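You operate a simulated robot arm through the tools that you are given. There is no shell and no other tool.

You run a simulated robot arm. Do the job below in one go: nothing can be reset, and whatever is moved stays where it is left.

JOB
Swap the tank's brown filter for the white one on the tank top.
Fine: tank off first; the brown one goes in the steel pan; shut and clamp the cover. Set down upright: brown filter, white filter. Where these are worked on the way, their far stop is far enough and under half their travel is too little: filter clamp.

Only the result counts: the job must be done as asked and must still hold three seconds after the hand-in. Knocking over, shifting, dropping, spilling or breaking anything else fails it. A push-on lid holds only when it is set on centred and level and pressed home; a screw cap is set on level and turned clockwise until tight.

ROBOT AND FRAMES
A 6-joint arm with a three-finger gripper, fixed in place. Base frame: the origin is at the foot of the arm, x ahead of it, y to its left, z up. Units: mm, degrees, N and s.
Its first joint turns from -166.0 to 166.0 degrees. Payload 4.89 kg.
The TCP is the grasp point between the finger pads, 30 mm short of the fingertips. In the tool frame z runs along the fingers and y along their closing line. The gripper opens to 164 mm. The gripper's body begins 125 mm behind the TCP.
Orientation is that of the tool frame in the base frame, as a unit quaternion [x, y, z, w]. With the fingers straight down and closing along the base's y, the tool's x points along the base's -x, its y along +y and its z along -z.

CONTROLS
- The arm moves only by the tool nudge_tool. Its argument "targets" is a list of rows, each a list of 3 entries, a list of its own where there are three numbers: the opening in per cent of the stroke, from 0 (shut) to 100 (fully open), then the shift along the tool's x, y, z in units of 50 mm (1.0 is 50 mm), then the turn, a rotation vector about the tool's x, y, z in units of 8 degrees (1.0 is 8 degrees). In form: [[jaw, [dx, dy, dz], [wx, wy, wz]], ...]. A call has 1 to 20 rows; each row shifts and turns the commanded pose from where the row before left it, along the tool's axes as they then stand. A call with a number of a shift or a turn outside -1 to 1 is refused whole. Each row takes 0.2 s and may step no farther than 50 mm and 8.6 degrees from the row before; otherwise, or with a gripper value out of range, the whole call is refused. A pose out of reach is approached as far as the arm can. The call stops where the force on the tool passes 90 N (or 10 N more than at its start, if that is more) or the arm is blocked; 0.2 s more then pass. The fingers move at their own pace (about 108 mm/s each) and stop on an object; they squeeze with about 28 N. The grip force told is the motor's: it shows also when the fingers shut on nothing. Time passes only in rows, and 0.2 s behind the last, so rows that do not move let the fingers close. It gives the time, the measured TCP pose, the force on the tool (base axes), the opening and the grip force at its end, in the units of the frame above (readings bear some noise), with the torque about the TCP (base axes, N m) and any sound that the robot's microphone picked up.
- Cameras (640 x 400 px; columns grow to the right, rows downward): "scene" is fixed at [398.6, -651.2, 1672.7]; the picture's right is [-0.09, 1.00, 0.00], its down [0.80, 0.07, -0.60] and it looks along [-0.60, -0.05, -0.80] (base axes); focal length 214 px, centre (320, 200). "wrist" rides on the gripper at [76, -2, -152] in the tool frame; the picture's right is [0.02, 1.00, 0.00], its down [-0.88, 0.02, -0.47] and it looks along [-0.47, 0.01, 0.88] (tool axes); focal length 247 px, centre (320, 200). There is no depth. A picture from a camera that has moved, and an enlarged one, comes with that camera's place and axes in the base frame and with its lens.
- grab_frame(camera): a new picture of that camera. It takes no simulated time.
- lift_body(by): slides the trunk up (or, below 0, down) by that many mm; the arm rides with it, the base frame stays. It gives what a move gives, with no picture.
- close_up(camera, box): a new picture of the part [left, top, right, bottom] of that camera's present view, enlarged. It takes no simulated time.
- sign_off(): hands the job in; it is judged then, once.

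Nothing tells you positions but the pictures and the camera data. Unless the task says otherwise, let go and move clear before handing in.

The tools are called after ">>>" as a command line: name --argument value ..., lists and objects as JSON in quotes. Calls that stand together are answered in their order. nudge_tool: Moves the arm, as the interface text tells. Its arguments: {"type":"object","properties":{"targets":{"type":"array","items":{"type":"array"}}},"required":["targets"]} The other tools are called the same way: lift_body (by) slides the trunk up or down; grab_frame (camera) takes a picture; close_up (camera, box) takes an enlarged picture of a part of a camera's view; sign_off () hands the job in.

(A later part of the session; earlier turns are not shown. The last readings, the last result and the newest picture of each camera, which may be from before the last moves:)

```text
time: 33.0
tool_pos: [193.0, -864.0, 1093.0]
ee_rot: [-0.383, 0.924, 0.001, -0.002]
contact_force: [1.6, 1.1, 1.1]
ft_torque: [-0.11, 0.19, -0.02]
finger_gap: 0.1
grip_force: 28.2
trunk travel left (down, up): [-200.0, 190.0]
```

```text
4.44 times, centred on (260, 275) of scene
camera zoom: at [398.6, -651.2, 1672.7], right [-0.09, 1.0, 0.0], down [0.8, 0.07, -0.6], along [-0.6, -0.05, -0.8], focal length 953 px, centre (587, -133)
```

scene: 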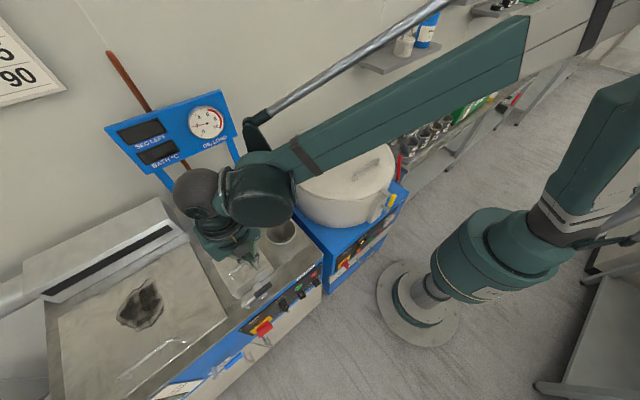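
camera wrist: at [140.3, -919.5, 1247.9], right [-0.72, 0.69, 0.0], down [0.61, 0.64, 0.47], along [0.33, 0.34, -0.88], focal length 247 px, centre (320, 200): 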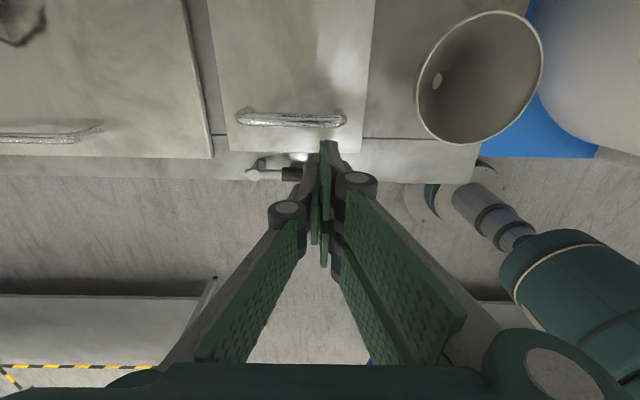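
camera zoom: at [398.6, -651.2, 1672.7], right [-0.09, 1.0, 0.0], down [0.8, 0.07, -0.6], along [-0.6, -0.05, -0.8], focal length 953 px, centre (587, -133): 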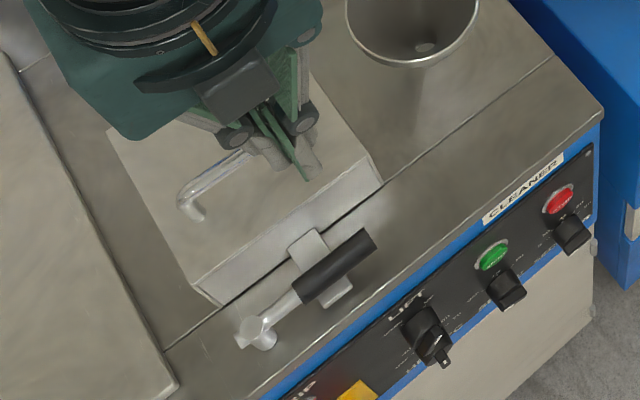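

The lever axis is at e2≈429 and z≈953, and the cover's front edge is at e2≈471, z≈986, so the tank top is about z 922. I'll turn the tool 90° so one finger fits behind the lever and one in front, then hover above it.

>>> nudge_tool --targets '[[24, [0, 0, 0], [0, 0, 1]], [24, [0, 0, 0], [0, 0, 1]], [24, [0, 0, 0], [0, 0, 1]], [24, [0, 0, 0], [0, 0, 1]], [24, [0, 0, 0], [0, 0, 1]], [24, [0, 0, 0], [0, 0, 1]], [24, [0, 0, 0], [0, 0, 1]], [24, [0, 0, 0], [0, 0, 1]], [24, [0, 0, 0], [0, 0, 1]], [24, [0, 0, 0], [0, 0, 1]], [24, [0, 0, 0], [0, 0, 1]], [24, [0, 0, 0], [0, 0, 0.25]], [24, [0.03, 0.89, 0], [0, 0, 0]], [24, [0, 0, 0.9], [0, 0, 0]]]'

>>> grab_frame --camera "wrist"

>>> close_up --camera "scene" --box '[200, 230, 320, 320]'

```text
time: 36.0
tool_pos: [222.6, -829.9, 1049.3]
ee_rot: [0.383, 0.924, 0.0, 0.0]
contact_force: [-1.3, 1.8, 0.8]
ft_torque: [-0.25, -0.13, 0.01]
finger_gap: 39.5
grip_force: 0.0
trunk travel left (down, up): [-200.0, 190.0]
```

```text
taken
camera wrist: at [166.7, -776.3, 1202.6], right [0.69, 0.72, 0.0], down [0.64, -0.61, 0.47], along [0.34, -0.33, -0.88], focal length 247 px, centre (320, 200)
```

wrist: 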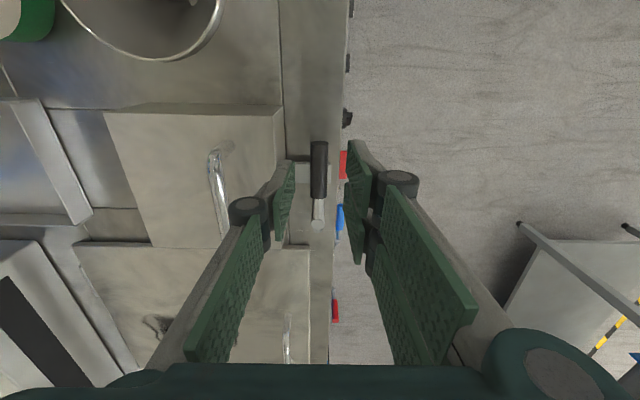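

```text
4.44 times, centred on (260, 275) of scene
camera zoom: at [398.6, -651.2, 1672.7], right [-0.09, 1.0, 0.0], down [0.8, 0.07, -0.6], along [-0.6, -0.05, -0.8], focal length 953 px, centre (587, -133)
```

zoom: 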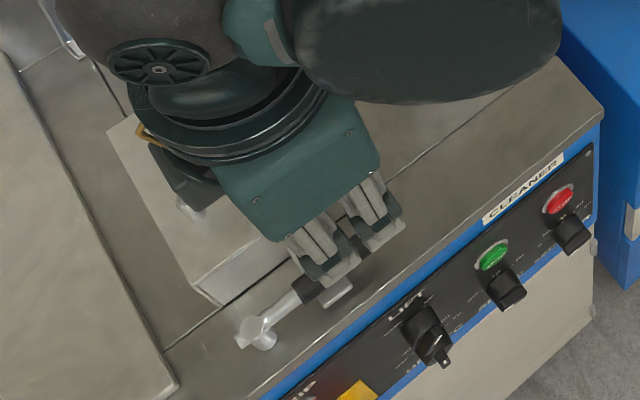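

The lever lies between the open fingers. I'll enlarge to check the tip position and the catch.

>>> close_up --camera "wrist" --box '[260, 110, 400, 250]'

```text
2.86 times, centred on (330, 180) of wrist
camera zoom: at [166.7, -776.3, 1202.6], right [0.69, 0.72, 0.0], down [0.64, -0.61, 0.47], along [0.34, -0.33, -0.88], focal length 706 px, centre (291, 257)
```

zoom: 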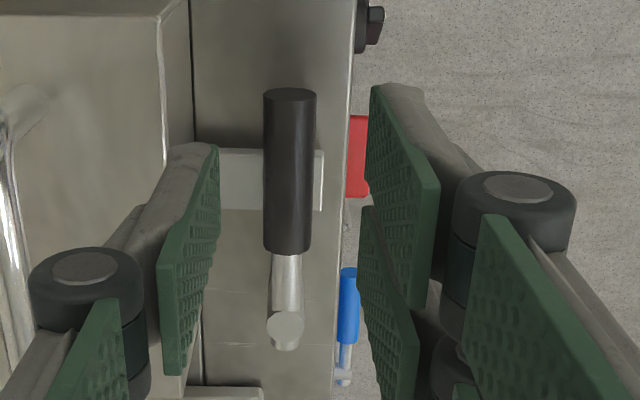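

The geometry is confirmed: post at (830,430), tip at e1 731, catch block at e1 759–785. I'll descend so the fingertips straddle the lever just above the catch.

>>> nudge_tool --targets '[[24, [0, 0, 0.73], [0, 0, 0]], [24, [0, 0, 0.73], [0, 0, 0]], [24, [0, 0, 0], [0, 0, 0]]]'

>>> close_up --camera "wrist" --box '[260, 110, 400, 250]'

>>> close_up --camera "scene" --box '[220, 250, 320, 320]'

```text
time: 36.8
tool_pos: [223.9, -830.3, 975.8]
ee_rot: [0.383, 0.924, 0.001, -0.001]
contact_force: [7.9, 3.8, 3.3]
ft_torque: [-0.12, 0.19, 0.1]
finger_gap: 36.3
grip_force: 0.0
trunk travel left (down, up): [-200.0, 190.0]
```

```text
2.86 times, centred on (330, 180) of wrist
camera zoom: at [167.5, -777.2, 1129.4], right [0.69, 0.72, 0.0], down [0.64, -0.61, 0.47], along [0.34, -0.33, -0.88], focal length 706 px, centre (291, 257)
```

zoom: 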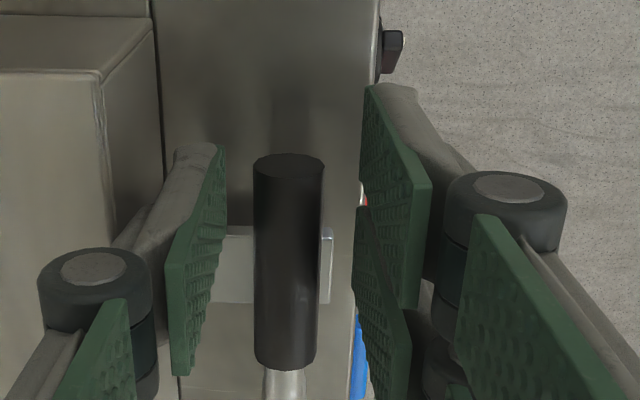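

```text
5.71 times, centred on (270, 285) of scene
camera zoom: at [398.6, -651.2, 1672.7], right [-0.09, 1.0, 0.0], down [0.8, 0.07, -0.6], along [-0.6, -0.05, -0.8], focal length 1226 px, centre (606, -286)
```

zoom: 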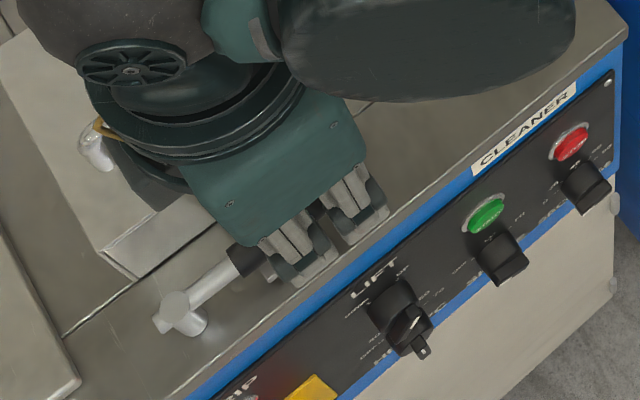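

The box-side finger lightly touches the cover edge. I'll narrow the jaws a little and start dragging the lever outward along its arc.

>>> nudge_tool --targets '[[17, [0, 0.06, 0], [0, 0, 0]], [17, [-0.0168, 0.239, 0], [0, 0, 1]], [17, [-0.0168, 0.239, 0], [0, 0, 1]], [17, [-0.0168, 0.239, 0], [0, 0, 1]]]'

>>> close_up --camera "wrist" --box '[220, 90, 440, 270]'

>>> close_up --camera "scene" --box '[220, 250, 320, 320]'

```text
time: 37.8
tool_pos: [255.1, -807.8, 975.9]
ee_rot: [0.567, 0.824, 0.001, -0.001]
contact_force: [0.0, -1.1, -0.3]
ft_torque: [-0.04, -0.02, -0.02]
finger_gap: 28.0
grip_force: 0.1
trunk travel left (down, up): [-200.0, 190.0]
```

```text
2.22 times, centred on (330, 180) of wrist
camera zoom: at [225.1, -737.6, 1128.5], right [0.93, 0.38, 0.0], down [0.33, -0.82, 0.47], along [0.18, -0.44, -0.88], focal length 549 px, centre (298, 244)
```

zoom: 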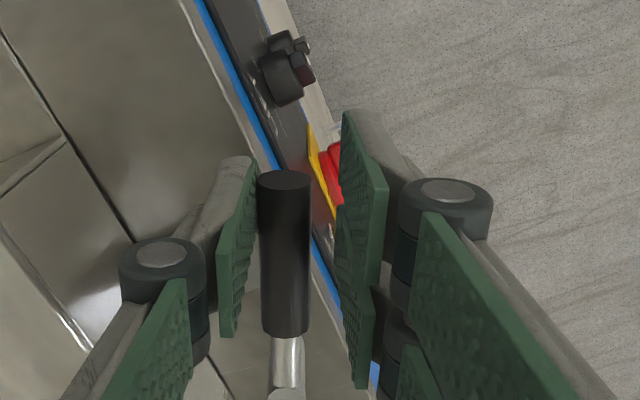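

```text
5.71 times, centred on (270, 285) of scene
camera zoom: at [398.6, -651.2, 1672.7], right [-0.09, 1.0, 0.0], down [0.8, 0.07, -0.6], along [-0.6, -0.05, -0.8], focal length 1226 px, centre (606, -286)
```

zoom: 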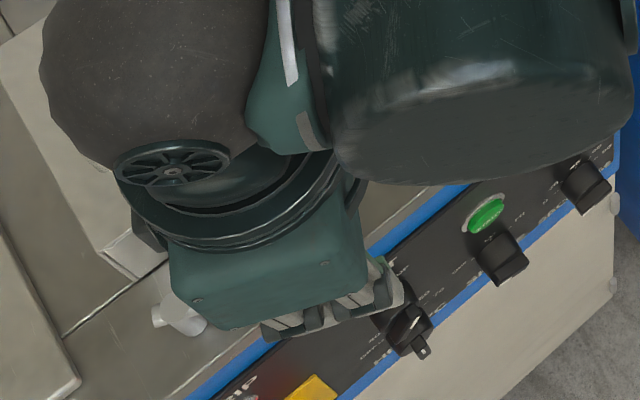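

The lever swings out freely, so the hinge assumption is right. I'll continue around toward the far stop.

>>> nudge_tool --targets '[[17, [-0.0168, 0.239, 0], [0, 0, 1]], [17, [-0.0168, 0.239, 0], [0, 0, 1]], [17, [-0.0168, 0.239, 0], [0, 0, 1]], [17, [-0.0168, 0.239, 0], [0, 0, 1]], [17, [-0.0168, 0.239, 0], [0, 0, 1]], [17, [-0.0168, 0.239, 0], [0, 0, 1]], [17, [-0.0168, 0.239, 0], [0, 0, 1]], [17, [-0.0168, 0.239, 0], [0, 0, 1]], [17, [-0.0168, 0.239, 0], [0, 0, 0.8]]]'

>>> grab_frame --camera "wrist"

>>> close_up --camera "scene" --box '[200, 240, 320, 340]'

```text
time: 39.8
tool_pos: [351.5, -832.5, 974.9]
ee_rot: [0.939, 0.345, -0.001, -0.001]
contact_force: [-10.4, 9.6, -3.2]
ft_torque: [0.25, 0.13, 0.1]
finger_gap: 33.8
grip_force: 7.3
trunk travel left (down, up): [-200.0, 190.0]
```

```text
taken
camera wrist: at [407.8, -783.0, 1128.4], right [0.66, -0.75, 0.0], down [-0.66, -0.59, 0.47], along [-0.36, -0.31, -0.88], focal length 247 px, centre (320, 200)
```

wrist: 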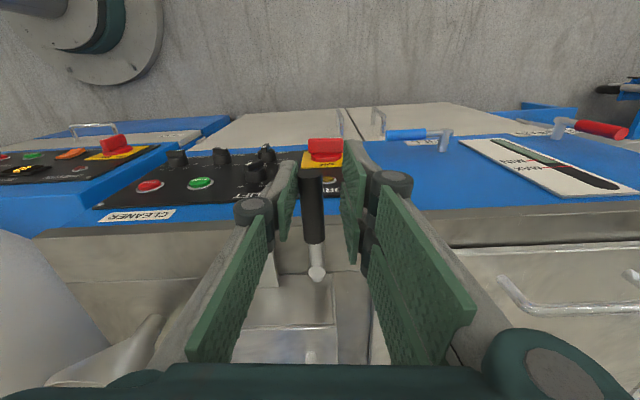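

```text
4.00 times, centred on (260, 290) of scene
camera zoom: at [398.6, -651.2, 1672.7], right [-0.09, 1.0, 0.0], down [0.8, 0.07, -0.6], along [-0.6, -0.05, -0.8], focal length 858 px, centre (560, -160)
```

zoom: 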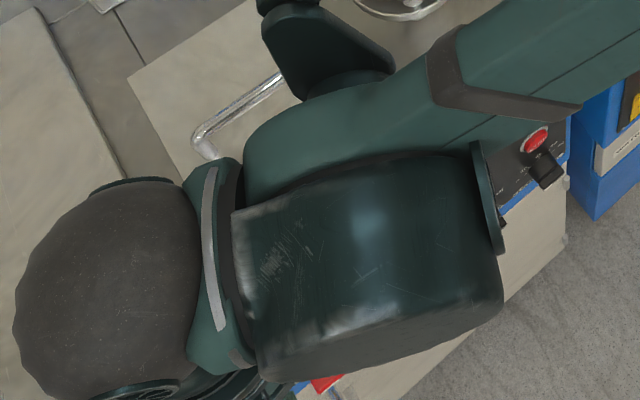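

The lever is now at about 90° and presses against its far stop. I'll lift straight off it and turn the tool back, then check the clamp state.

>>> nudge_tool --targets '[[20, [0, -0.06, -0.5], [0, 0, 0]], [20, [0, 0, -0.9], [0, 0, 0]], [20, [0, 0, -0.9], [0, 0, 0]], [20, [0, 0, -0.9], [0, 0, 0]], [20, [0, 0, 0], [0, 0, -1]], [20, [0, 0, 0], [0, 0, -1]], [20, [0, 0, 0], [0, 0, -1]], [20, [0, 0, 0], [0, 0, -1]], [20, [0, 0, 0], [0, 0, -1]], [20, [0, 0, 0], [0, 0, -1]], [20, [0, 0, 0], [0, 0, -1]], [20, [0, 0, 0], [0, 0, -1]], [20, [0, 0, 0], [0, 0, -1]], [20, [0, 0, 0], [0, 0, -1]], [20, [0, 0, 0], [0, 0, -1]], [20, [0, 0, 0], [0, 0, -0.85]]]'

>>> grab_frame --camera "wrist"

>>> grab_frame --camera "scene"

```text
time: 43.2
tool_pos: [350.8, -832.3, 1134.7]
ee_rot: [0.378, 0.926, 0.0, 0.0]
contact_force: [-0.6, -0.5, 0.2]
ft_torque: [0.03, 0.0, 0.02]
finger_gap: 33.1
grip_force: 0.1
trunk travel left (down, up): [-200.0, 190.0]
```

```text
taken
camera wrist: at [294.3, -779.6, 1288.5], right [0.69, 0.73, 0.0], down [0.64, -0.6, 0.47], along [0.34, -0.32, -0.88], focal length 247 px, centre (320, 200)
```

wrist: 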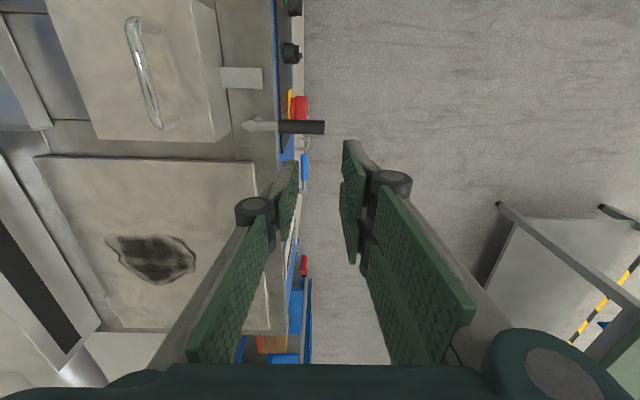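

```text
taken
```

scene: 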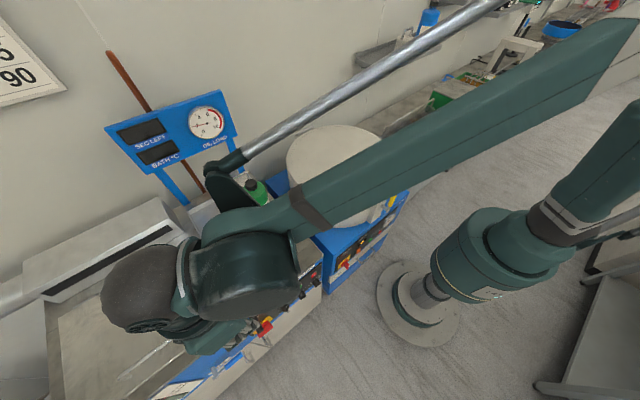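

The clamp is open. I'll go above the cover's handle next and look at it from close up.

>>> nudge_tool --targets '[[28, [0.313, -0.8625, 0], [0, 0, 0.07]], [28, [0.313, -0.8625, 0], [0, 0, 0]], [28, [0.313, -0.8625, 0], [0, 0, 0]], [28, [0.313, -0.8625, 0], [0, 0, 0]], [28, [0, 0, 0], [0, 0, 0]]]'

>>> grab_frame --camera "wrist"

>>> grab_frame --camera "scene"

```text
time: 44.4
tool_pos: [182.8, -912.6, 1135.1]
ee_rot: [0.384, 0.923, 0.0, -0.001]
contact_force: [-1.2, -0.6, 0.3]
ft_torque: [0.0, -0.12, 0.0]
finger_gap: 46.0
grip_force: 0.1
trunk travel left (down, up): [-200.0, 190.0]
```

```text
taken
camera wrist: at [128.3, -858.5, 1288.1], right [0.69, 0.72, 0.0], down [0.63, -0.61, 0.47], along [0.34, -0.33, -0.88], focal length 247 px, centre (320, 200)
```

wrist: 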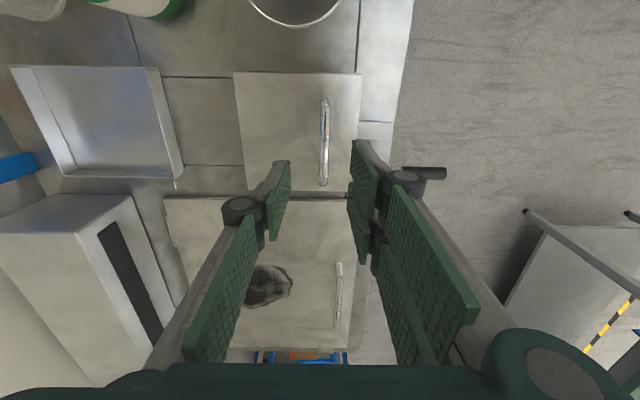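

```text
taken
```

scene: 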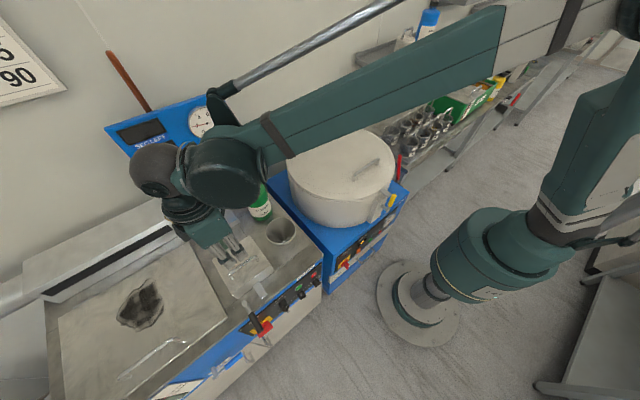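

The pan spans e1 701–843, e2 718–894, and the handle bar of the cover runs along e1 at e2≈511, z≈1022. Before lifting, I'll test how far the arm reaches at this height toward the hinge side.

>>> nudge_tool --targets '[[28, [0, -0.9, 0], [0, 0, 0]], [28, [0, -0.9, 0], [0, 0, 0]], [28, [0, -0.9, 0], [0, 0, 0]], [28, [0, -0.9, 0], [0, 0, 0]]]'

>>> grab_frame --camera "wrist"

>>> grab_frame --camera "scene"

```text
time: 45.4
tool_pos: [57.2, -1036.8, 1135.1]
ee_rot: [0.384, 0.923, 0.0, -0.001]
contact_force: [0.9, 0.9, 1.2]
ft_torque: [-0.13, 0.16, 0.01]
finger_gap: 45.9
grip_force: 0.1
trunk travel left (down, up): [-200.0, 190.0]
```

```text
taken
camera wrist: at [1.2, -984.0, 1288.8], right [0.69, 0.72, 0.0], down [0.64, -0.61, 0.47], along [0.34, -0.33, -0.88], focal length 247 px, centre (320, 200)
```

wrist: 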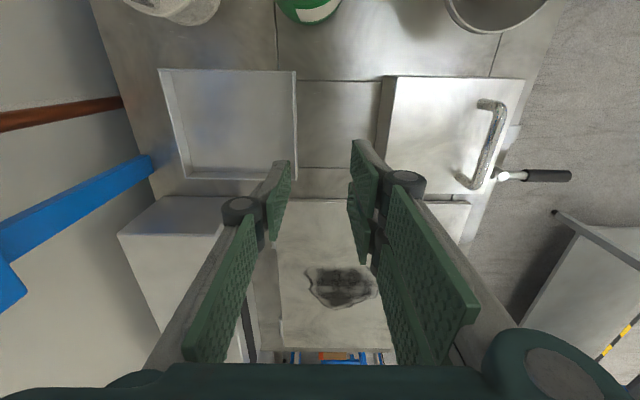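

```text
taken
```

scene: 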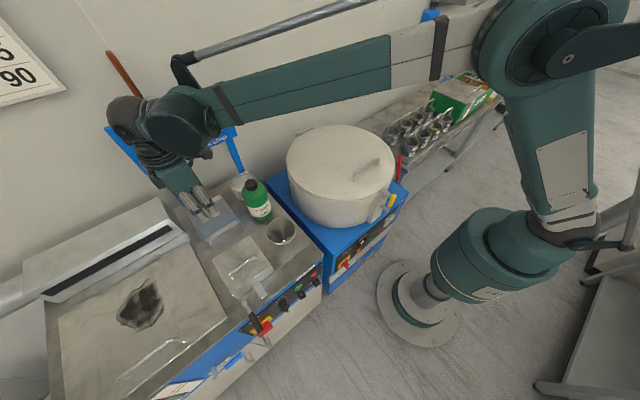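

At z 1135 the arm still reaches 1038 mm with its elbow bent. I'll test on toward the middle of the pan at this safe height.

>>> nudge_tool --targets '[[28, [0, -0.75, 0], [0, 0, 0]], [28, [0, -0.75, 0], [0, 0, 0]], [28, [0, -0.55, 0], [0, 0, 0]]]'

>>> grab_frame --camera "wrist"

>>> grab_frame --camera "scene"

```text
time: 46.2
tool_pos: [-14.7, -1108.1, 1134.8]
ee_rot: [0.383, 0.924, -0.001, -0.002]
contact_force: [0.5, 0.6, 0.3]
ft_torque: [-0.04, 0.12, -0.02]
finger_gap: 45.9
grip_force: 0.0
trunk travel left (down, up): [-200.0, 190.0]
```

```text
taken
camera wrist: at [-70.5, -1055.7, 1288.4], right [0.69, 0.72, 0.0], down [0.64, -0.61, 0.47], along [0.34, -0.33, -0.88], focal length 247 px, centre (320, 200)
```

wrist: 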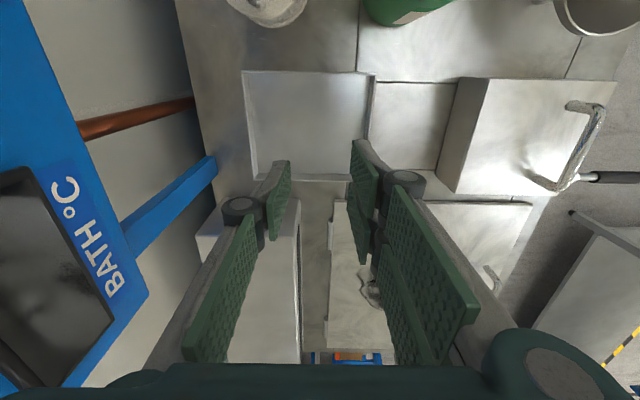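

```text
taken
```

scene: 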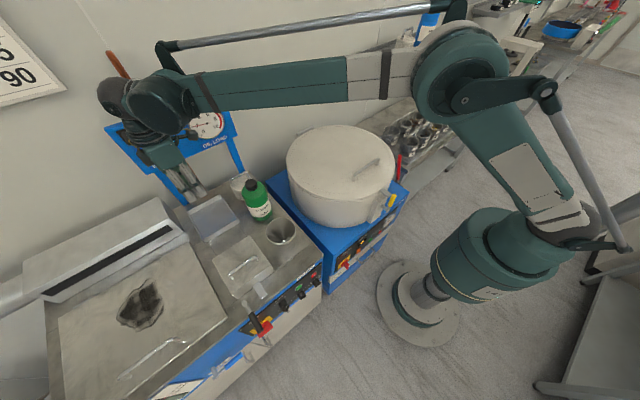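

Vertical reach is fine even over the pan. I'll return above the cover handle.

>>> nudge_tool --targets '[[28, [0, 0.943, 0], [0, 0, 0]], [28, [0, 0.943, 0], [0, 0, 0]], [28, [0, 0.943, 0], [0, 0, 0]], [28, [0, 0.943, 0], [0, 0, 0]], [28, [0, 0.943, 0], [0, 0, 0]], [28, [0, 0.943, 0], [0, 0, 0]], [28, [0, 0, 0.9], [0, 0, 0]], [28, [0, 0, 0], [0, 0, 0]]]'

>>> grab_frame --camera "wrist"

```text
time: 48.0
tool_pos: [184.0, -909.6, 1090.3]
ee_rot: [0.384, 0.923, 0.0, -0.001]
contact_force: [0.5, -0.5, -0.1]
ft_torque: [-0.04, 0.08, 0.02]
finger_gap: 45.9
grip_force: 0.1
trunk travel left (down, up): [-200.0, 190.0]
```

```text
taken
camera wrist: at [129.1, -855.7, 1243.4], right [0.69, 0.72, 0.0], down [0.64, -0.61, 0.47], along [0.34, -0.33, -0.88], focal length 247 px, centre (320, 200)
```

wrist: 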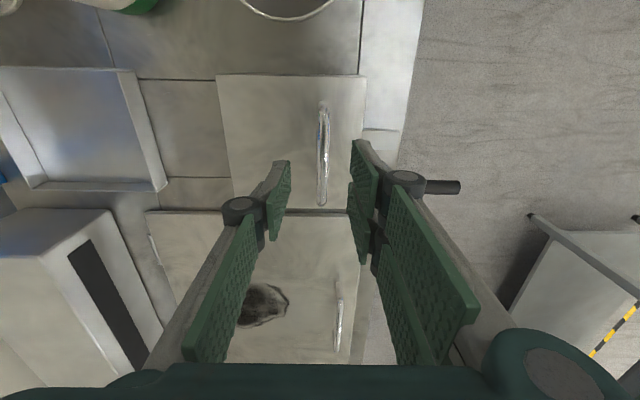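

I'll descend onto the bar and close.

>>> nudge_tool --targets '[[28, [0, 0.06, 0.6], [0, 0, 0]], [28, [0, 0, 0.6], [0, 0, 0]], [28, [0, 0, 0], [0, 0, 0]]]'

>>> grab_frame --camera "wrist"

>>> close_up --camera "scene" --box '[180, 210, 320, 310]'

```text
time: 48.8
tool_pos: [186.7, -907.8, 1030.3]
ee_rot: [0.385, 0.923, 0.001, -0.001]
contact_force: [0.2, -0.6, -0.3]
ft_torque: [0.07, -0.01, 0.01]
finger_gap: 46.1
grip_force: 0.0
trunk travel left (down, up): [-200.0, 190.0]
```

```text
taken
camera wrist: at [130.8, -854.4, 1183.4], right [0.69, 0.72, 0.0], down [0.64, -0.61, 0.47], along [0.34, -0.33, -0.88], focal length 247 px, centre (320, 200)
```

wrist: 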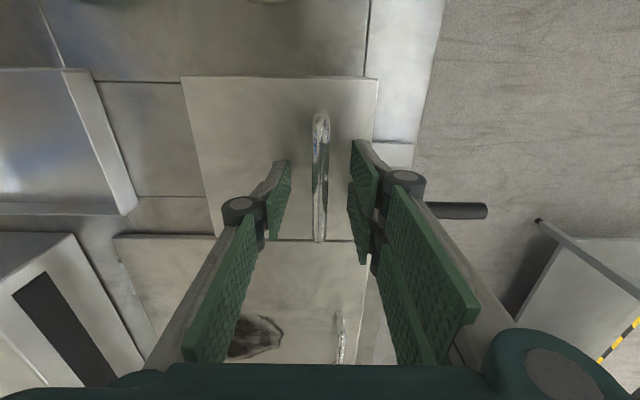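

```text
4.00 times, centred on (250, 260) of scene
camera zoom: at [398.6, -651.2, 1672.7], right [-0.09, 1.0, 0.0], down [0.8, 0.07, -0.6], along [-0.6, -0.05, -0.8], focal length 858 px, centre (600, -40)
```

zoom: 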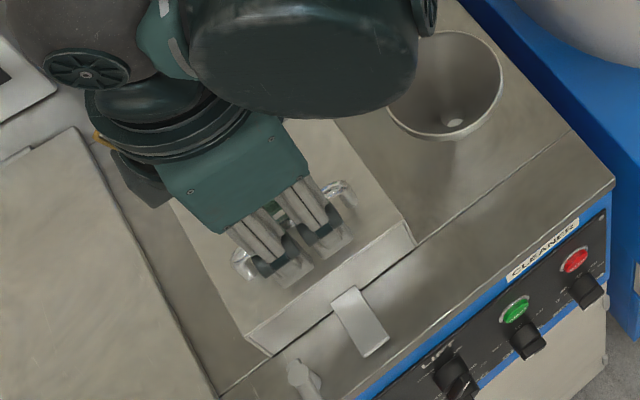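

The bar is centred. I'll close, then lift a first few millimetres and read the force.

>>> nudge_tool --targets '[[0, [0, 0, 0], [0, 0, 0]], [0, [0, 0, 0], [0, 0, 0]], [0, [0, 0, 0], [0, 0, 0]]]'

```text
time: 49.6
tool_pos: [185.8, -907.6, 1029.7]
ee_rot: [0.384, 0.923, 0.001, 0.0]
contact_force: [-0.2, -1.0, -2.9]
ft_torque: [-0.02, -0.01, 0.31]
finger_gap: 10.5
grip_force: 45.0
trunk travel left (down, up): [-200.0, 190.0]
```

Gripped at 10.5 mm. I'll lift the first 20° along an arc about a hinge at the back edge.

>>> nudge_tool --targets '[[0, [0, -0.08, -0.17], [0, 0, 0]], [0, [0, -0.086, -0.168], [0, 0, 0]], [0, [0, -0.105, -0.155], [0, 0, 0]], [0, [0, -0.117, -0.149], [0, 0, 0]]]'

>>> grab_frame --camera "wrist"

>>> close_up --camera "scene" --box '[180, 210, 320, 310]'

```text
time: 50.6
tool_pos: [170.9, -921.9, 1059.8]
ee_rot: [0.384, 0.923, 0.001, -0.001]
contact_force: [-22.2, -14.6, -38.0]
ft_torque: [-0.1, 0.4, 0.44]
finger_gap: 11.1
grip_force: 45.1
trunk travel left (down, up): [-200.0, 190.0]
```

```text
taken
camera wrist: at [115.3, -870.0, 1213.8], right [0.69, 0.72, 0.0], down [0.63, -0.61, 0.47], along [0.34, -0.33, -0.88], focal length 247 px, centre (320, 200)
```

wrist: 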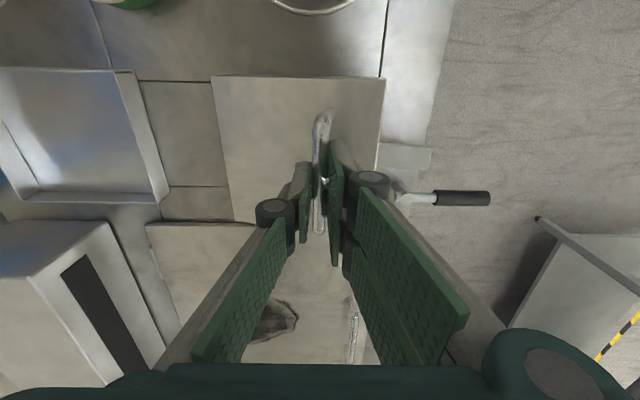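

```text
4.00 times, centred on (250, 260) of scene
camera zoom: at [398.6, -651.2, 1672.7], right [-0.09, 1.0, 0.0], down [0.8, 0.07, -0.6], along [-0.6, -0.05, -0.8], focal length 858 px, centre (600, -40)
```

zoom: 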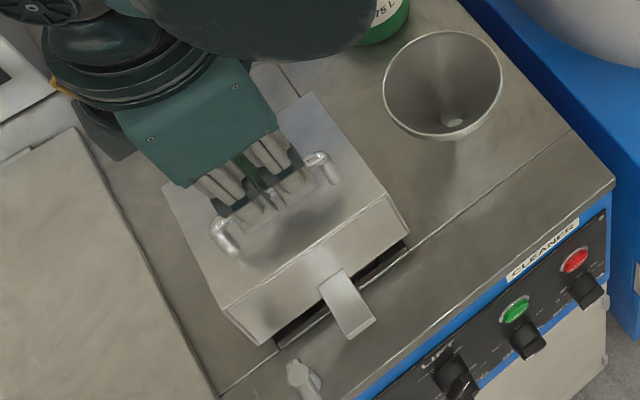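

The whole box shell is the cover, hinged low at its back edge. The side force shows I must move more rearward, so I'll follow an arc about a pivot near (e2 614, z 928).

>>> nudge_tool --targets '[[0, [0, -0.15, -0.06], [0, 0, 0]], [0, [0, -0.15, -0.06], [0, 0, 0]]]'

```text
time: 51.2
tool_pos: [162.0, -932.1, 1068.1]
ee_rot: [0.383, 0.924, 0.001, -0.002]
contact_force: [-11.9, 4.3, -13.5]
ft_torque: [0.72, 0.73, 0.25]
finger_gap: 11.3
grip_force: 44.4
trunk travel left (down, up): [-200.0, 190.0]
```

Forces dropped, so the arc is about right. I'll continue in small steps.

>>> nudge_tool --targets '[[0, [0, -0.14, -0.06], [0, 0, 0]], [0, [0, -0.14, -0.06], [0, 0, 0]], [0, [0, -0.14, -0.05], [0, 0, 0]]]'

>>> close_up --camera "scene" --box '[180, 210, 320, 310]'

>>> grab_frame --camera "wrist"

```text
time: 52.0
tool_pos: [147.3, -946.7, 1077.3]
ee_rot: [0.383, 0.924, 0.0, 0.0]
contact_force: [3.6, 3.2, 11.7]
ft_torque: [0.22, 0.01, 0.26]
finger_gap: 11.2
grip_force: 44.7
trunk travel left (down, up): [-200.0, 190.0]
```

```text
4.00 times, centred on (250, 260) of scene
camera zoom: at [398.6, -651.2, 1672.7], right [-0.09, 1.0, 0.0], down [0.8, 0.07, -0.6], along [-0.6, -0.05, -0.8], focal length 858 px, centre (600, -40)
```

zoom: 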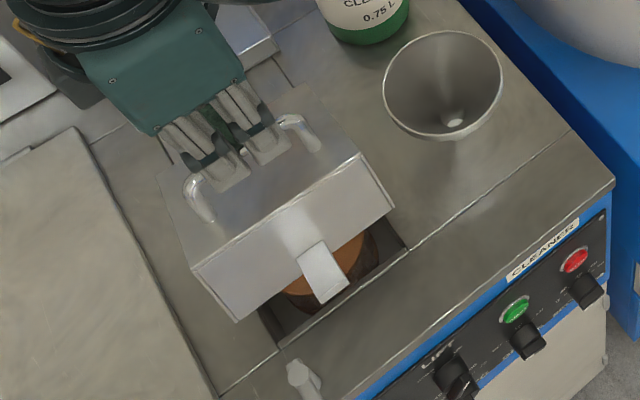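

```text
taken
camera wrist: at [92.1, -892.7, 1231.1], right [0.69, 0.72, 0.0], down [0.64, -0.61, 0.47], along [0.34, -0.33, -0.88], focal length 247 px, centre (320, 200)
```

wrist: 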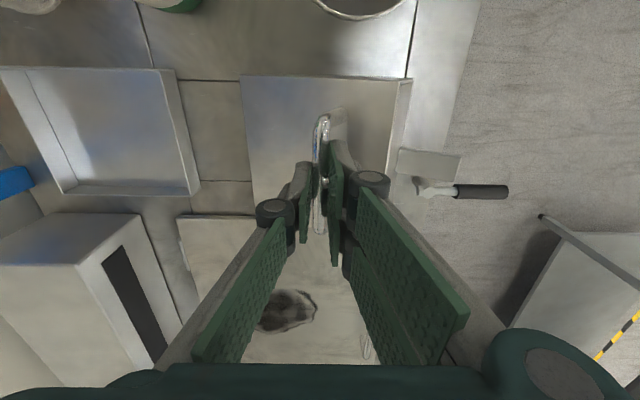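

The brown filter is showing under the rising cover. I'll continue the arc.

>>> nudge_tool --targets '[[0, [0, -0.27, -0.07], [0, 0, 0]], [0, [0, -0.28, -0.05], [0, 0, 0]], [0, [0, -0.29, -0.02], [0, 0, 0]]]'

>>> close_up --camera "scene" --box '[180, 200, 320, 300]'

```text
time: 52.8
tool_pos: [117.1, -975.9, 1084.3]
ee_rot: [0.384, 0.923, 0.0, -0.001]
contact_force: [7.2, -7.4, 25.5]
ft_torque: [-0.39, -0.16, 0.29]
finger_gap: 11.1
grip_force: 44.6
trunk travel left (down, up): [-200.0, 190.0]
```

```text
4.00 times, centred on (250, 250) of scene
camera zoom: at [398.6, -651.2, 1672.7], right [-0.09, 1.0, 0.0], down [0.8, 0.07, -0.6], along [-0.6, -0.05, -0.8], focal length 858 px, centre (600, 0)
```

zoom: 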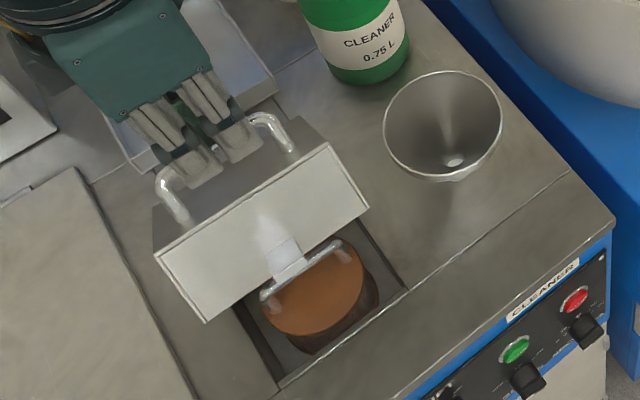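

The reaction points upward, so the true arc is a bit higher. I'll rise slightly while going further back.

>>> nudge_tool --targets '[[0, [0, -0.1, -0.08], [0, 0, 0]], [0, [0, -0.2, 0], [0, 0, 0]]]'

```text
time: 53.4
tool_pos: [106.8, -987.8, 1085.3]
ee_rot: [0.384, 0.923, 0.001, -0.002]
contact_force: [0.7, 1.9, -31.3]
ft_torque: [-0.45, -0.48, 0.3]
finger_gap: 11.2
grip_force: 45.1
trunk travel left (down, up): [-200.0, 190.0]
```

I'll go on past the top of the arc, now bending downward.

>>> nudge_tool --targets '[[0, [0, -0.14, 0.04], [0, 0, 0]], [0, [0, -0.14, 0.02], [0, 0, 0]], [0, [0, -0.14, 0.03], [0, 0, 0]], [0, [0, -0.14, 0.04], [0, 0, 0]]]'

>>> close_up --camera "scene" --box '[180, 190, 320, 290]'

>>> grab_frame --camera "wrist"

```text
time: 54.4
tool_pos: [86.2, -1006.0, 1081.6]
ee_rot: [0.384, 0.923, 0.0, -0.001]
contact_force: [2.5, -2.6, -4.5]
ft_torque: [0.11, 0.13, 0.35]
finger_gap: 11.1
grip_force: 45.1
trunk travel left (down, up): [-200.0, 190.0]
```

```text
4.00 times, centred on (250, 240) of scene
camera zoom: at [398.6, -651.2, 1672.7], right [-0.09, 1.0, 0.0], down [0.8, 0.07, -0.6], along [-0.6, -0.05, -0.8], focal length 858 px, centre (600, 40)
```

zoom: 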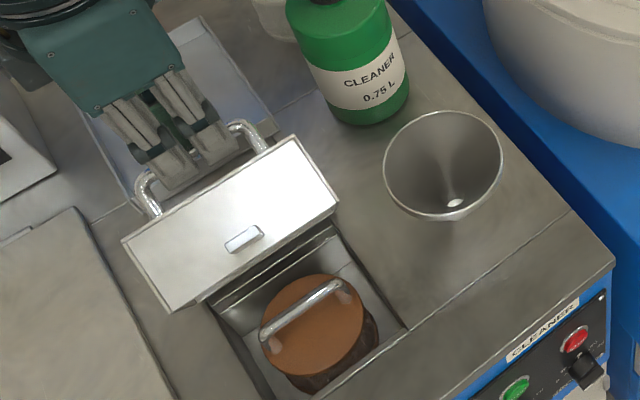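

```text
taken
camera wrist: at [31.0, -954.0, 1234.9], right [0.69, 0.72, 0.0], down [0.64, -0.61, 0.47], along [0.34, -0.33, -0.88], focal length 247 px, centre (320, 200)
```

wrist: 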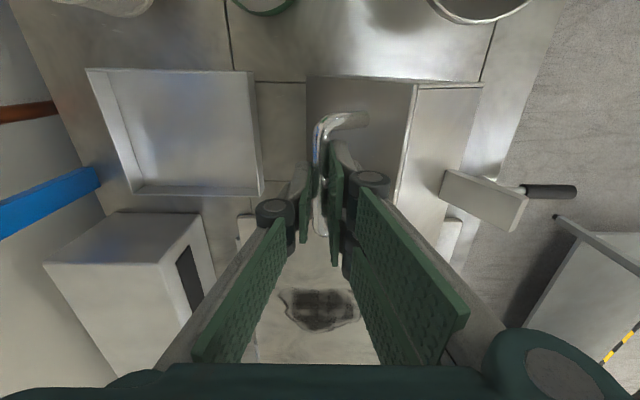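

The brown filter is fully exposed and the cover is about 70° open. I'll continue to its stop, watching the force.

>>> nudge_tool --targets '[[0, [0, -0.2, 0.08], [0, 0, 0]], [0, [0, -0.2, 0.1], [0, 0, 0]], [0, [0, -0.2, 0.14], [0, 0, 0]]]'

>>> close_up --camera "scene" --box '[180, 190, 320, 290]'

```text
time: 55.2
tool_pos: [64.6, -1029.1, 1067.0]
ee_rot: [0.384, 0.923, -0.001, -0.001]
contact_force: [0.1, -28.9, 34.7]
ft_torque: [-0.7, -0.05, 0.58]
finger_gap: 11.4
grip_force: 45.5
trunk travel left (down, up): [-200.0, 190.0]
```

```text
4.00 times, centred on (250, 240) of scene
camera zoom: at [398.6, -651.2, 1672.7], right [-0.09, 1.0, 0.0], down [0.8, 0.07, -0.6], along [-0.6, -0.05, -0.8], focal length 858 px, centre (600, 40)
```

zoom: 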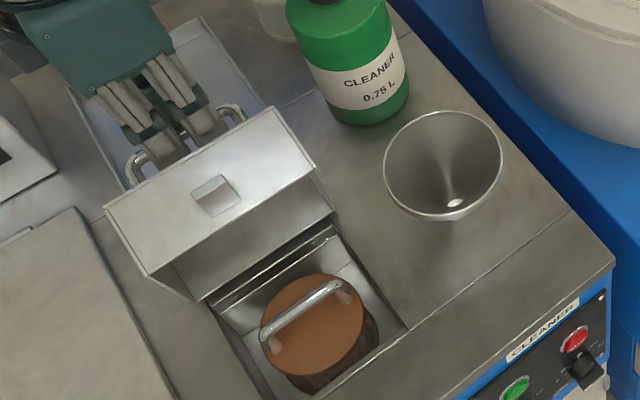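

The reaction is upward again, so I'll rise a few millimetres and keep moving back.

>>> nudge_tool --targets '[[0, [0, -0.1, -0.08], [0, 0, 0]], [0, [0, -0.16, 0.04], [0, 0, 0]]]'

```text
time: 55.8
tool_pos: [57.0, -1037.0, 1064.6]
ee_rot: [0.384, 0.923, 0.002, -0.002]
contact_force: [13.4, 21.7, -38.0]
ft_torque: [0.45, -0.09, 1.01]
finger_gap: 11.9
grip_force: 45.2
trunk travel left (down, up): [-200.0, 190.0]
```

Now it pulls inward and down, so I'll step down and back.

>>> nudge_tool --targets '[[0, [0, -0.02, 0.12], [0, 0, 0]], [0, [0, -0.1, 0.1], [0, 0, 0]]]'

>>> close_up --camera "scene" --box '[180, 190, 320, 290]'

>>> grab_frame --camera "wrist"

```text
time: 56.4
tool_pos: [51.2, -1043.9, 1058.2]
ee_rot: [0.385, 0.923, -0.002, 0.001]
contact_force: [0.0, -38.0, 30.3]
ft_torque: [-0.82, 0.08, 0.4]
finger_gap: 11.3
grip_force: 44.7
trunk travel left (down, up): [-200.0, 190.0]
```

```text
4.00 times, centred on (250, 240) of scene
camera zoom: at [398.6, -651.2, 1672.7], right [-0.09, 1.0, 0.0], down [0.8, 0.07, -0.6], along [-0.6, -0.05, -0.8], focal length 858 px, centre (600, 40)
```

zoom: 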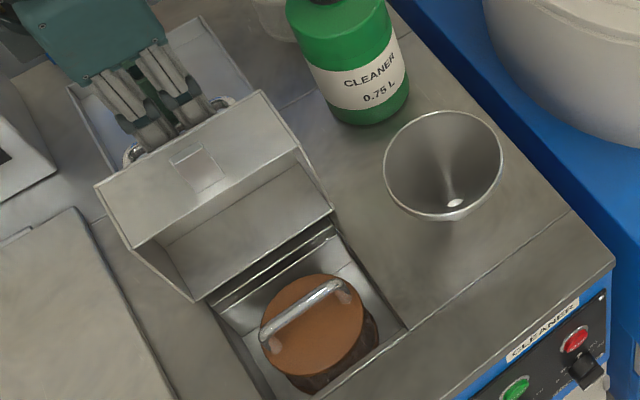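

```text
taken
camera wrist: at [-4.7, -989.2, 1211.5], right [0.69, 0.72, 0.0], down [0.64, -0.61, 0.47], along [0.34, -0.33, -0.88], focal length 247 px, centre (320, 200)
```

wrist: 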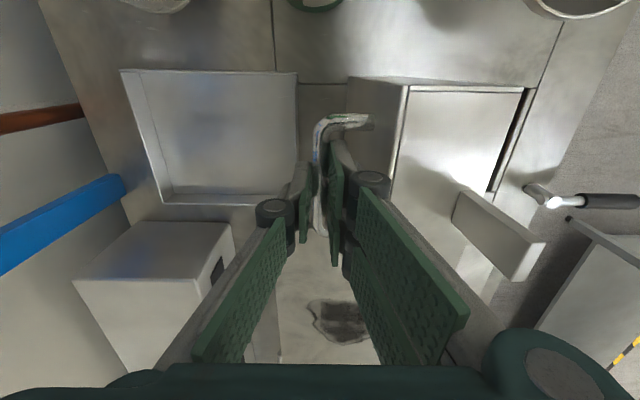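

About 80° open. I'll continue with small corrected steps.

>>> nudge_tool --targets '[[0, [0, -0.1, -0.03], [0, 0, 0]], [0, [0, -0.1, 0.1], [0, 0, 0]]]'

```text
time: 57.0
tool_pos: [44.9, -1048.3, 1051.4]
ee_rot: [0.384, 0.923, 0.001, 0.0]
contact_force: [9.6, -11.1, 0.0]
ft_torque: [-0.27, -0.17, 0.24]
finger_gap: 11.1
grip_force: 44.7
trunk travel left (down, up): [-200.0, 190.0]
```

>>> nudge_tool --targets '[[0, [0, -0.12, 0.12], [0, 0, 0]], [0, [0, -0.12, 0.13], [0, 0, 0]]]'

>>> close_up --camera "scene" --box '[180, 190, 320, 290]'

>>> grab_frame --camera "wrist"

```text
time: 57.6
tool_pos: [41.1, -1051.9, 1045.3]
ee_rot: [0.383, 0.924, -0.001, -0.001]
contact_force: [35.7, 21.0, 38.7]
ft_torque: [0.41, -0.76, 0.08]
finger_gap: 11.6
grip_force: 45.4
trunk travel left (down, up): [-200.0, 190.0]
```

```text
4.00 times, centred on (250, 240) of scene
camera zoom: at [398.6, -651.2, 1672.7], right [-0.09, 1.0, 0.0], down [0.8, 0.07, -0.6], along [-0.6, -0.05, -0.8], focal length 858 px, centre (600, 40)
```

zoom: 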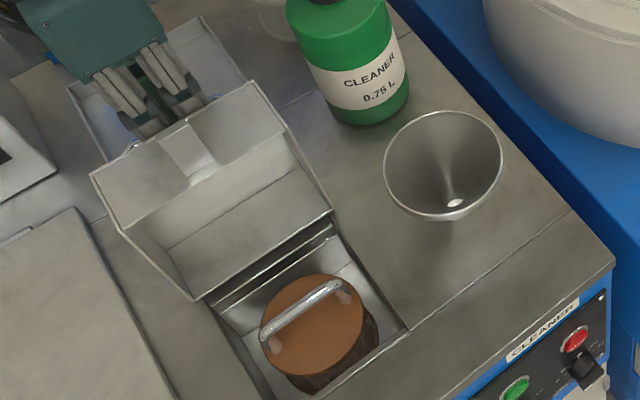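

```text
taken
camera wrist: at [-15.5, -999.6, 1198.1], right [0.69, 0.72, 0.0], down [0.64, -0.61, 0.47], along [0.34, -0.33, -0.88], focal length 247 px, centre (320, 200)
```

wrist: 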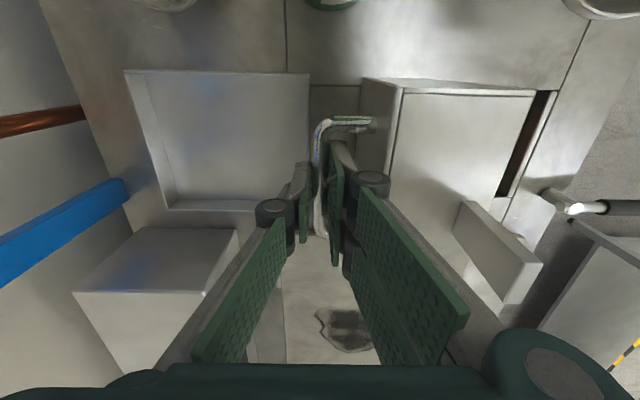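

The cover stands vertical now and pushes back along its travel, so it is at its stop with its weight behind the hinge. I'll ease the load, open the jaws moderately and lift off.

>>> nudge_tool --targets '[[0, [0, 0.06, -0.08], [0, 0, 0]], [18, [0, 0, 0], [0, 0, 0]], [18, [0, 0, 0], [0, 0, 0]]]'

>>> close_up --camera "scene" --box '[180, 190, 320, 290]'

>>> grab_frame --camera "wrist"

```text
time: 58.4
tool_pos: [36.9, -1054.8, 1044.6]
ee_rot: [0.383, 0.924, 0.0, -0.001]
contact_force: [0.4, 0.2, -0.1]
ft_torque: [0.04, -0.04, -0.02]
finger_gap: 29.6
grip_force: 0.0
trunk travel left (down, up): [-200.0, 190.0]
```

```text
4.00 times, centred on (250, 240) of scene
camera zoom: at [398.6, -651.2, 1672.7], right [-0.09, 1.0, 0.0], down [0.8, 0.07, -0.6], along [-0.6, -0.05, -0.8], focal length 858 px, centre (600, 40)
```

zoom: 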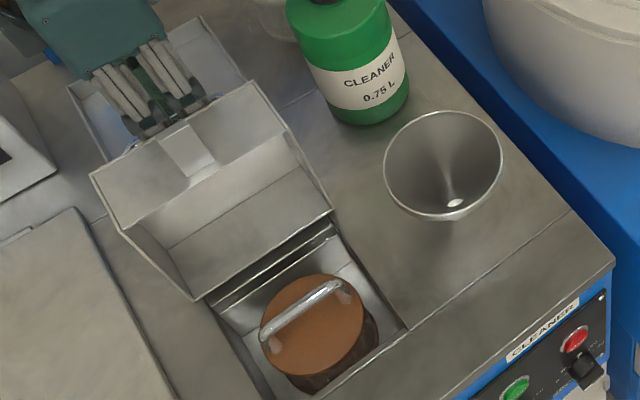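

```text
taken
camera wrist: at [-18.5, -1001.2, 1197.6], right [0.69, 0.72, 0.0], down [0.64, -0.61, 0.47], along [0.34, -0.33, -0.88], focal length 247 px, centre (320, 200)
```

wrist: 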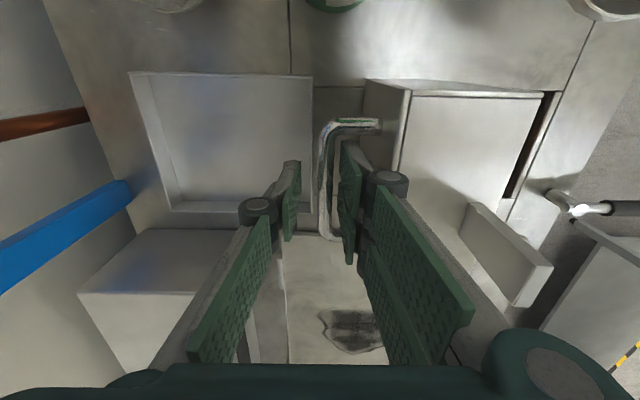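

The cover stays open. I'll lift straight up and clear.

>>> nudge_tool --targets '[[18, [0, 0, -0.5], [0, 0, 0]], [18, [0, 0, -0.8], [0, 0, 0]], [18, [0, 0, -1], [0, 0, 0]], [18, [0, 0, -1], [0, 0, 0]], [18, [0, 0, -0.8], [0, 0, 0]]]'

>>> grab_frame --camera "wrist"

>>> grab_frame --camera "scene"

```text
time: 59.6
tool_pos: [39.6, -1053.3, 1249.8]
ee_rot: [0.385, 0.923, 0.0, 0.0]
contact_force: [0.0, -1.2, 0.9]
ft_torque: [0.03, -0.04, 0.02]
finger_gap: 29.3
grip_force: 0.0
trunk travel left (down, up): [-200.0, 190.0]
```

```text
taken
camera wrist: at [-16.0, -1000.6, 1402.7], right [0.69, 0.72, 0.0], down [0.64, -0.61, 0.47], along [0.34, -0.33, -0.88], focal length 247 px, centre (320, 200)
```

wrist: 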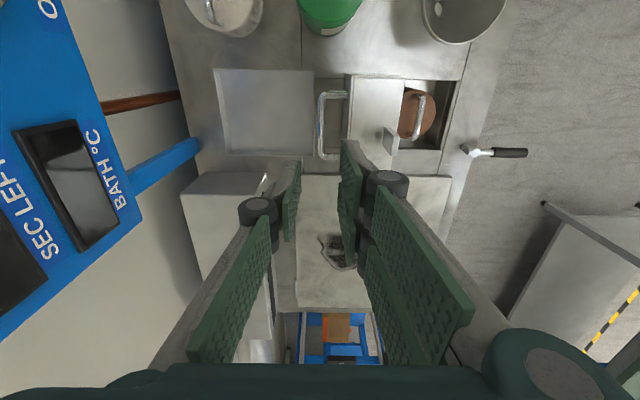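

```text
taken
```

scene: 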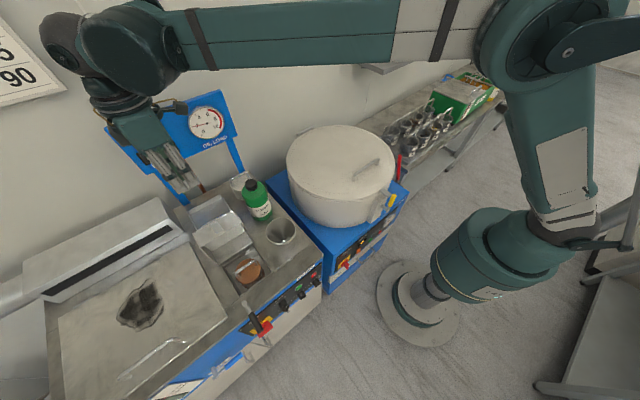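

I'll move above the brown filter and look straight down.

>>> nudge_tool --targets '[[25, [0, 0.93, 0], [0, 0, 0]], [25, [0, 0.93, 0], [0, 0, 0]], [25, [0, 0.93, 0], [0, 0, 0]], [25, [0, 0.93, 0], [0, 0, 0]], [25, [0, 0, 0.9], [0, 0, 0]]]'

>>> grab_frame --camera "wrist"

>>> close_up --camera "wrist" --box '[250, 80, 410, 200]'

>>> close_up --camera "scene" --box '[190, 210, 310, 310]'

```text
time: 60.8
tool_pos: [168.6, -920.5, 1206.4]
ee_rot: [0.383, 0.924, -0.001, 0.0]
contact_force: [0.2, 2.1, 0.1]
ft_torque: [-0.26, 0.09, 0.0]
finger_gap: 41.3
grip_force: 0.1
trunk travel left (down, up): [-200.0, 190.0]
```

```text
taken
camera wrist: at [114.7, -867.1, 1358.7], right [0.69, 0.72, 0.0], down [0.64, -0.61, 0.47], along [0.34, -0.33, -0.88], focal length 247 px, centre (320, 200)
```

wrist: 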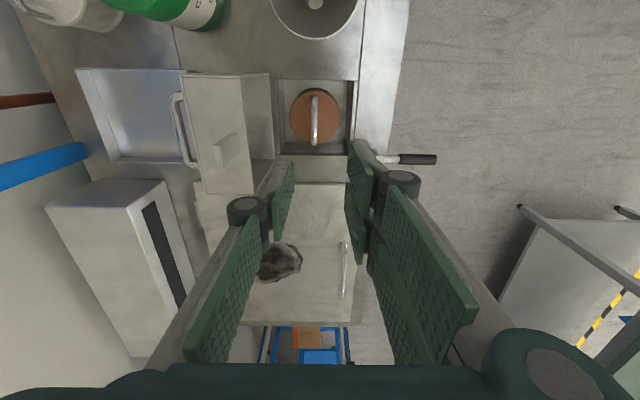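

```text
3.33 times, centred on (330, 140) of wrist
camera zoom: at [114.7, -867.1, 1358.7], right [0.69, 0.72, 0.0], down [0.64, -0.61, 0.47], along [0.34, -0.33, -0.88], focal length 823 px, centre (287, 400)
```

zoom: 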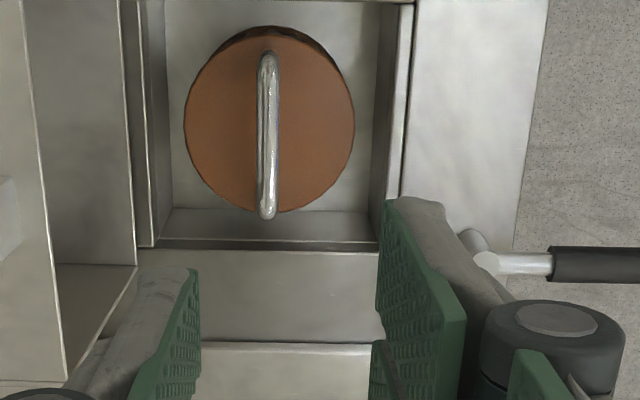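

```text
4.00 times, centred on (250, 260) of scene
camera zoom: at [398.6, -651.2, 1672.7], right [-0.09, 1.0, 0.0], down [0.8, 0.07, -0.6], along [-0.6, -0.05, -0.8], focal length 858 px, centre (600, -40)
```

zoom: 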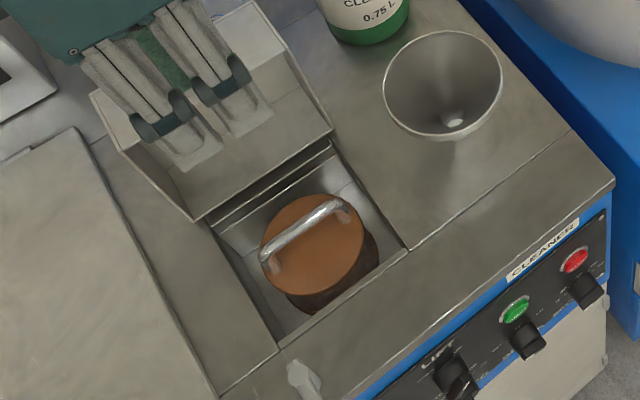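

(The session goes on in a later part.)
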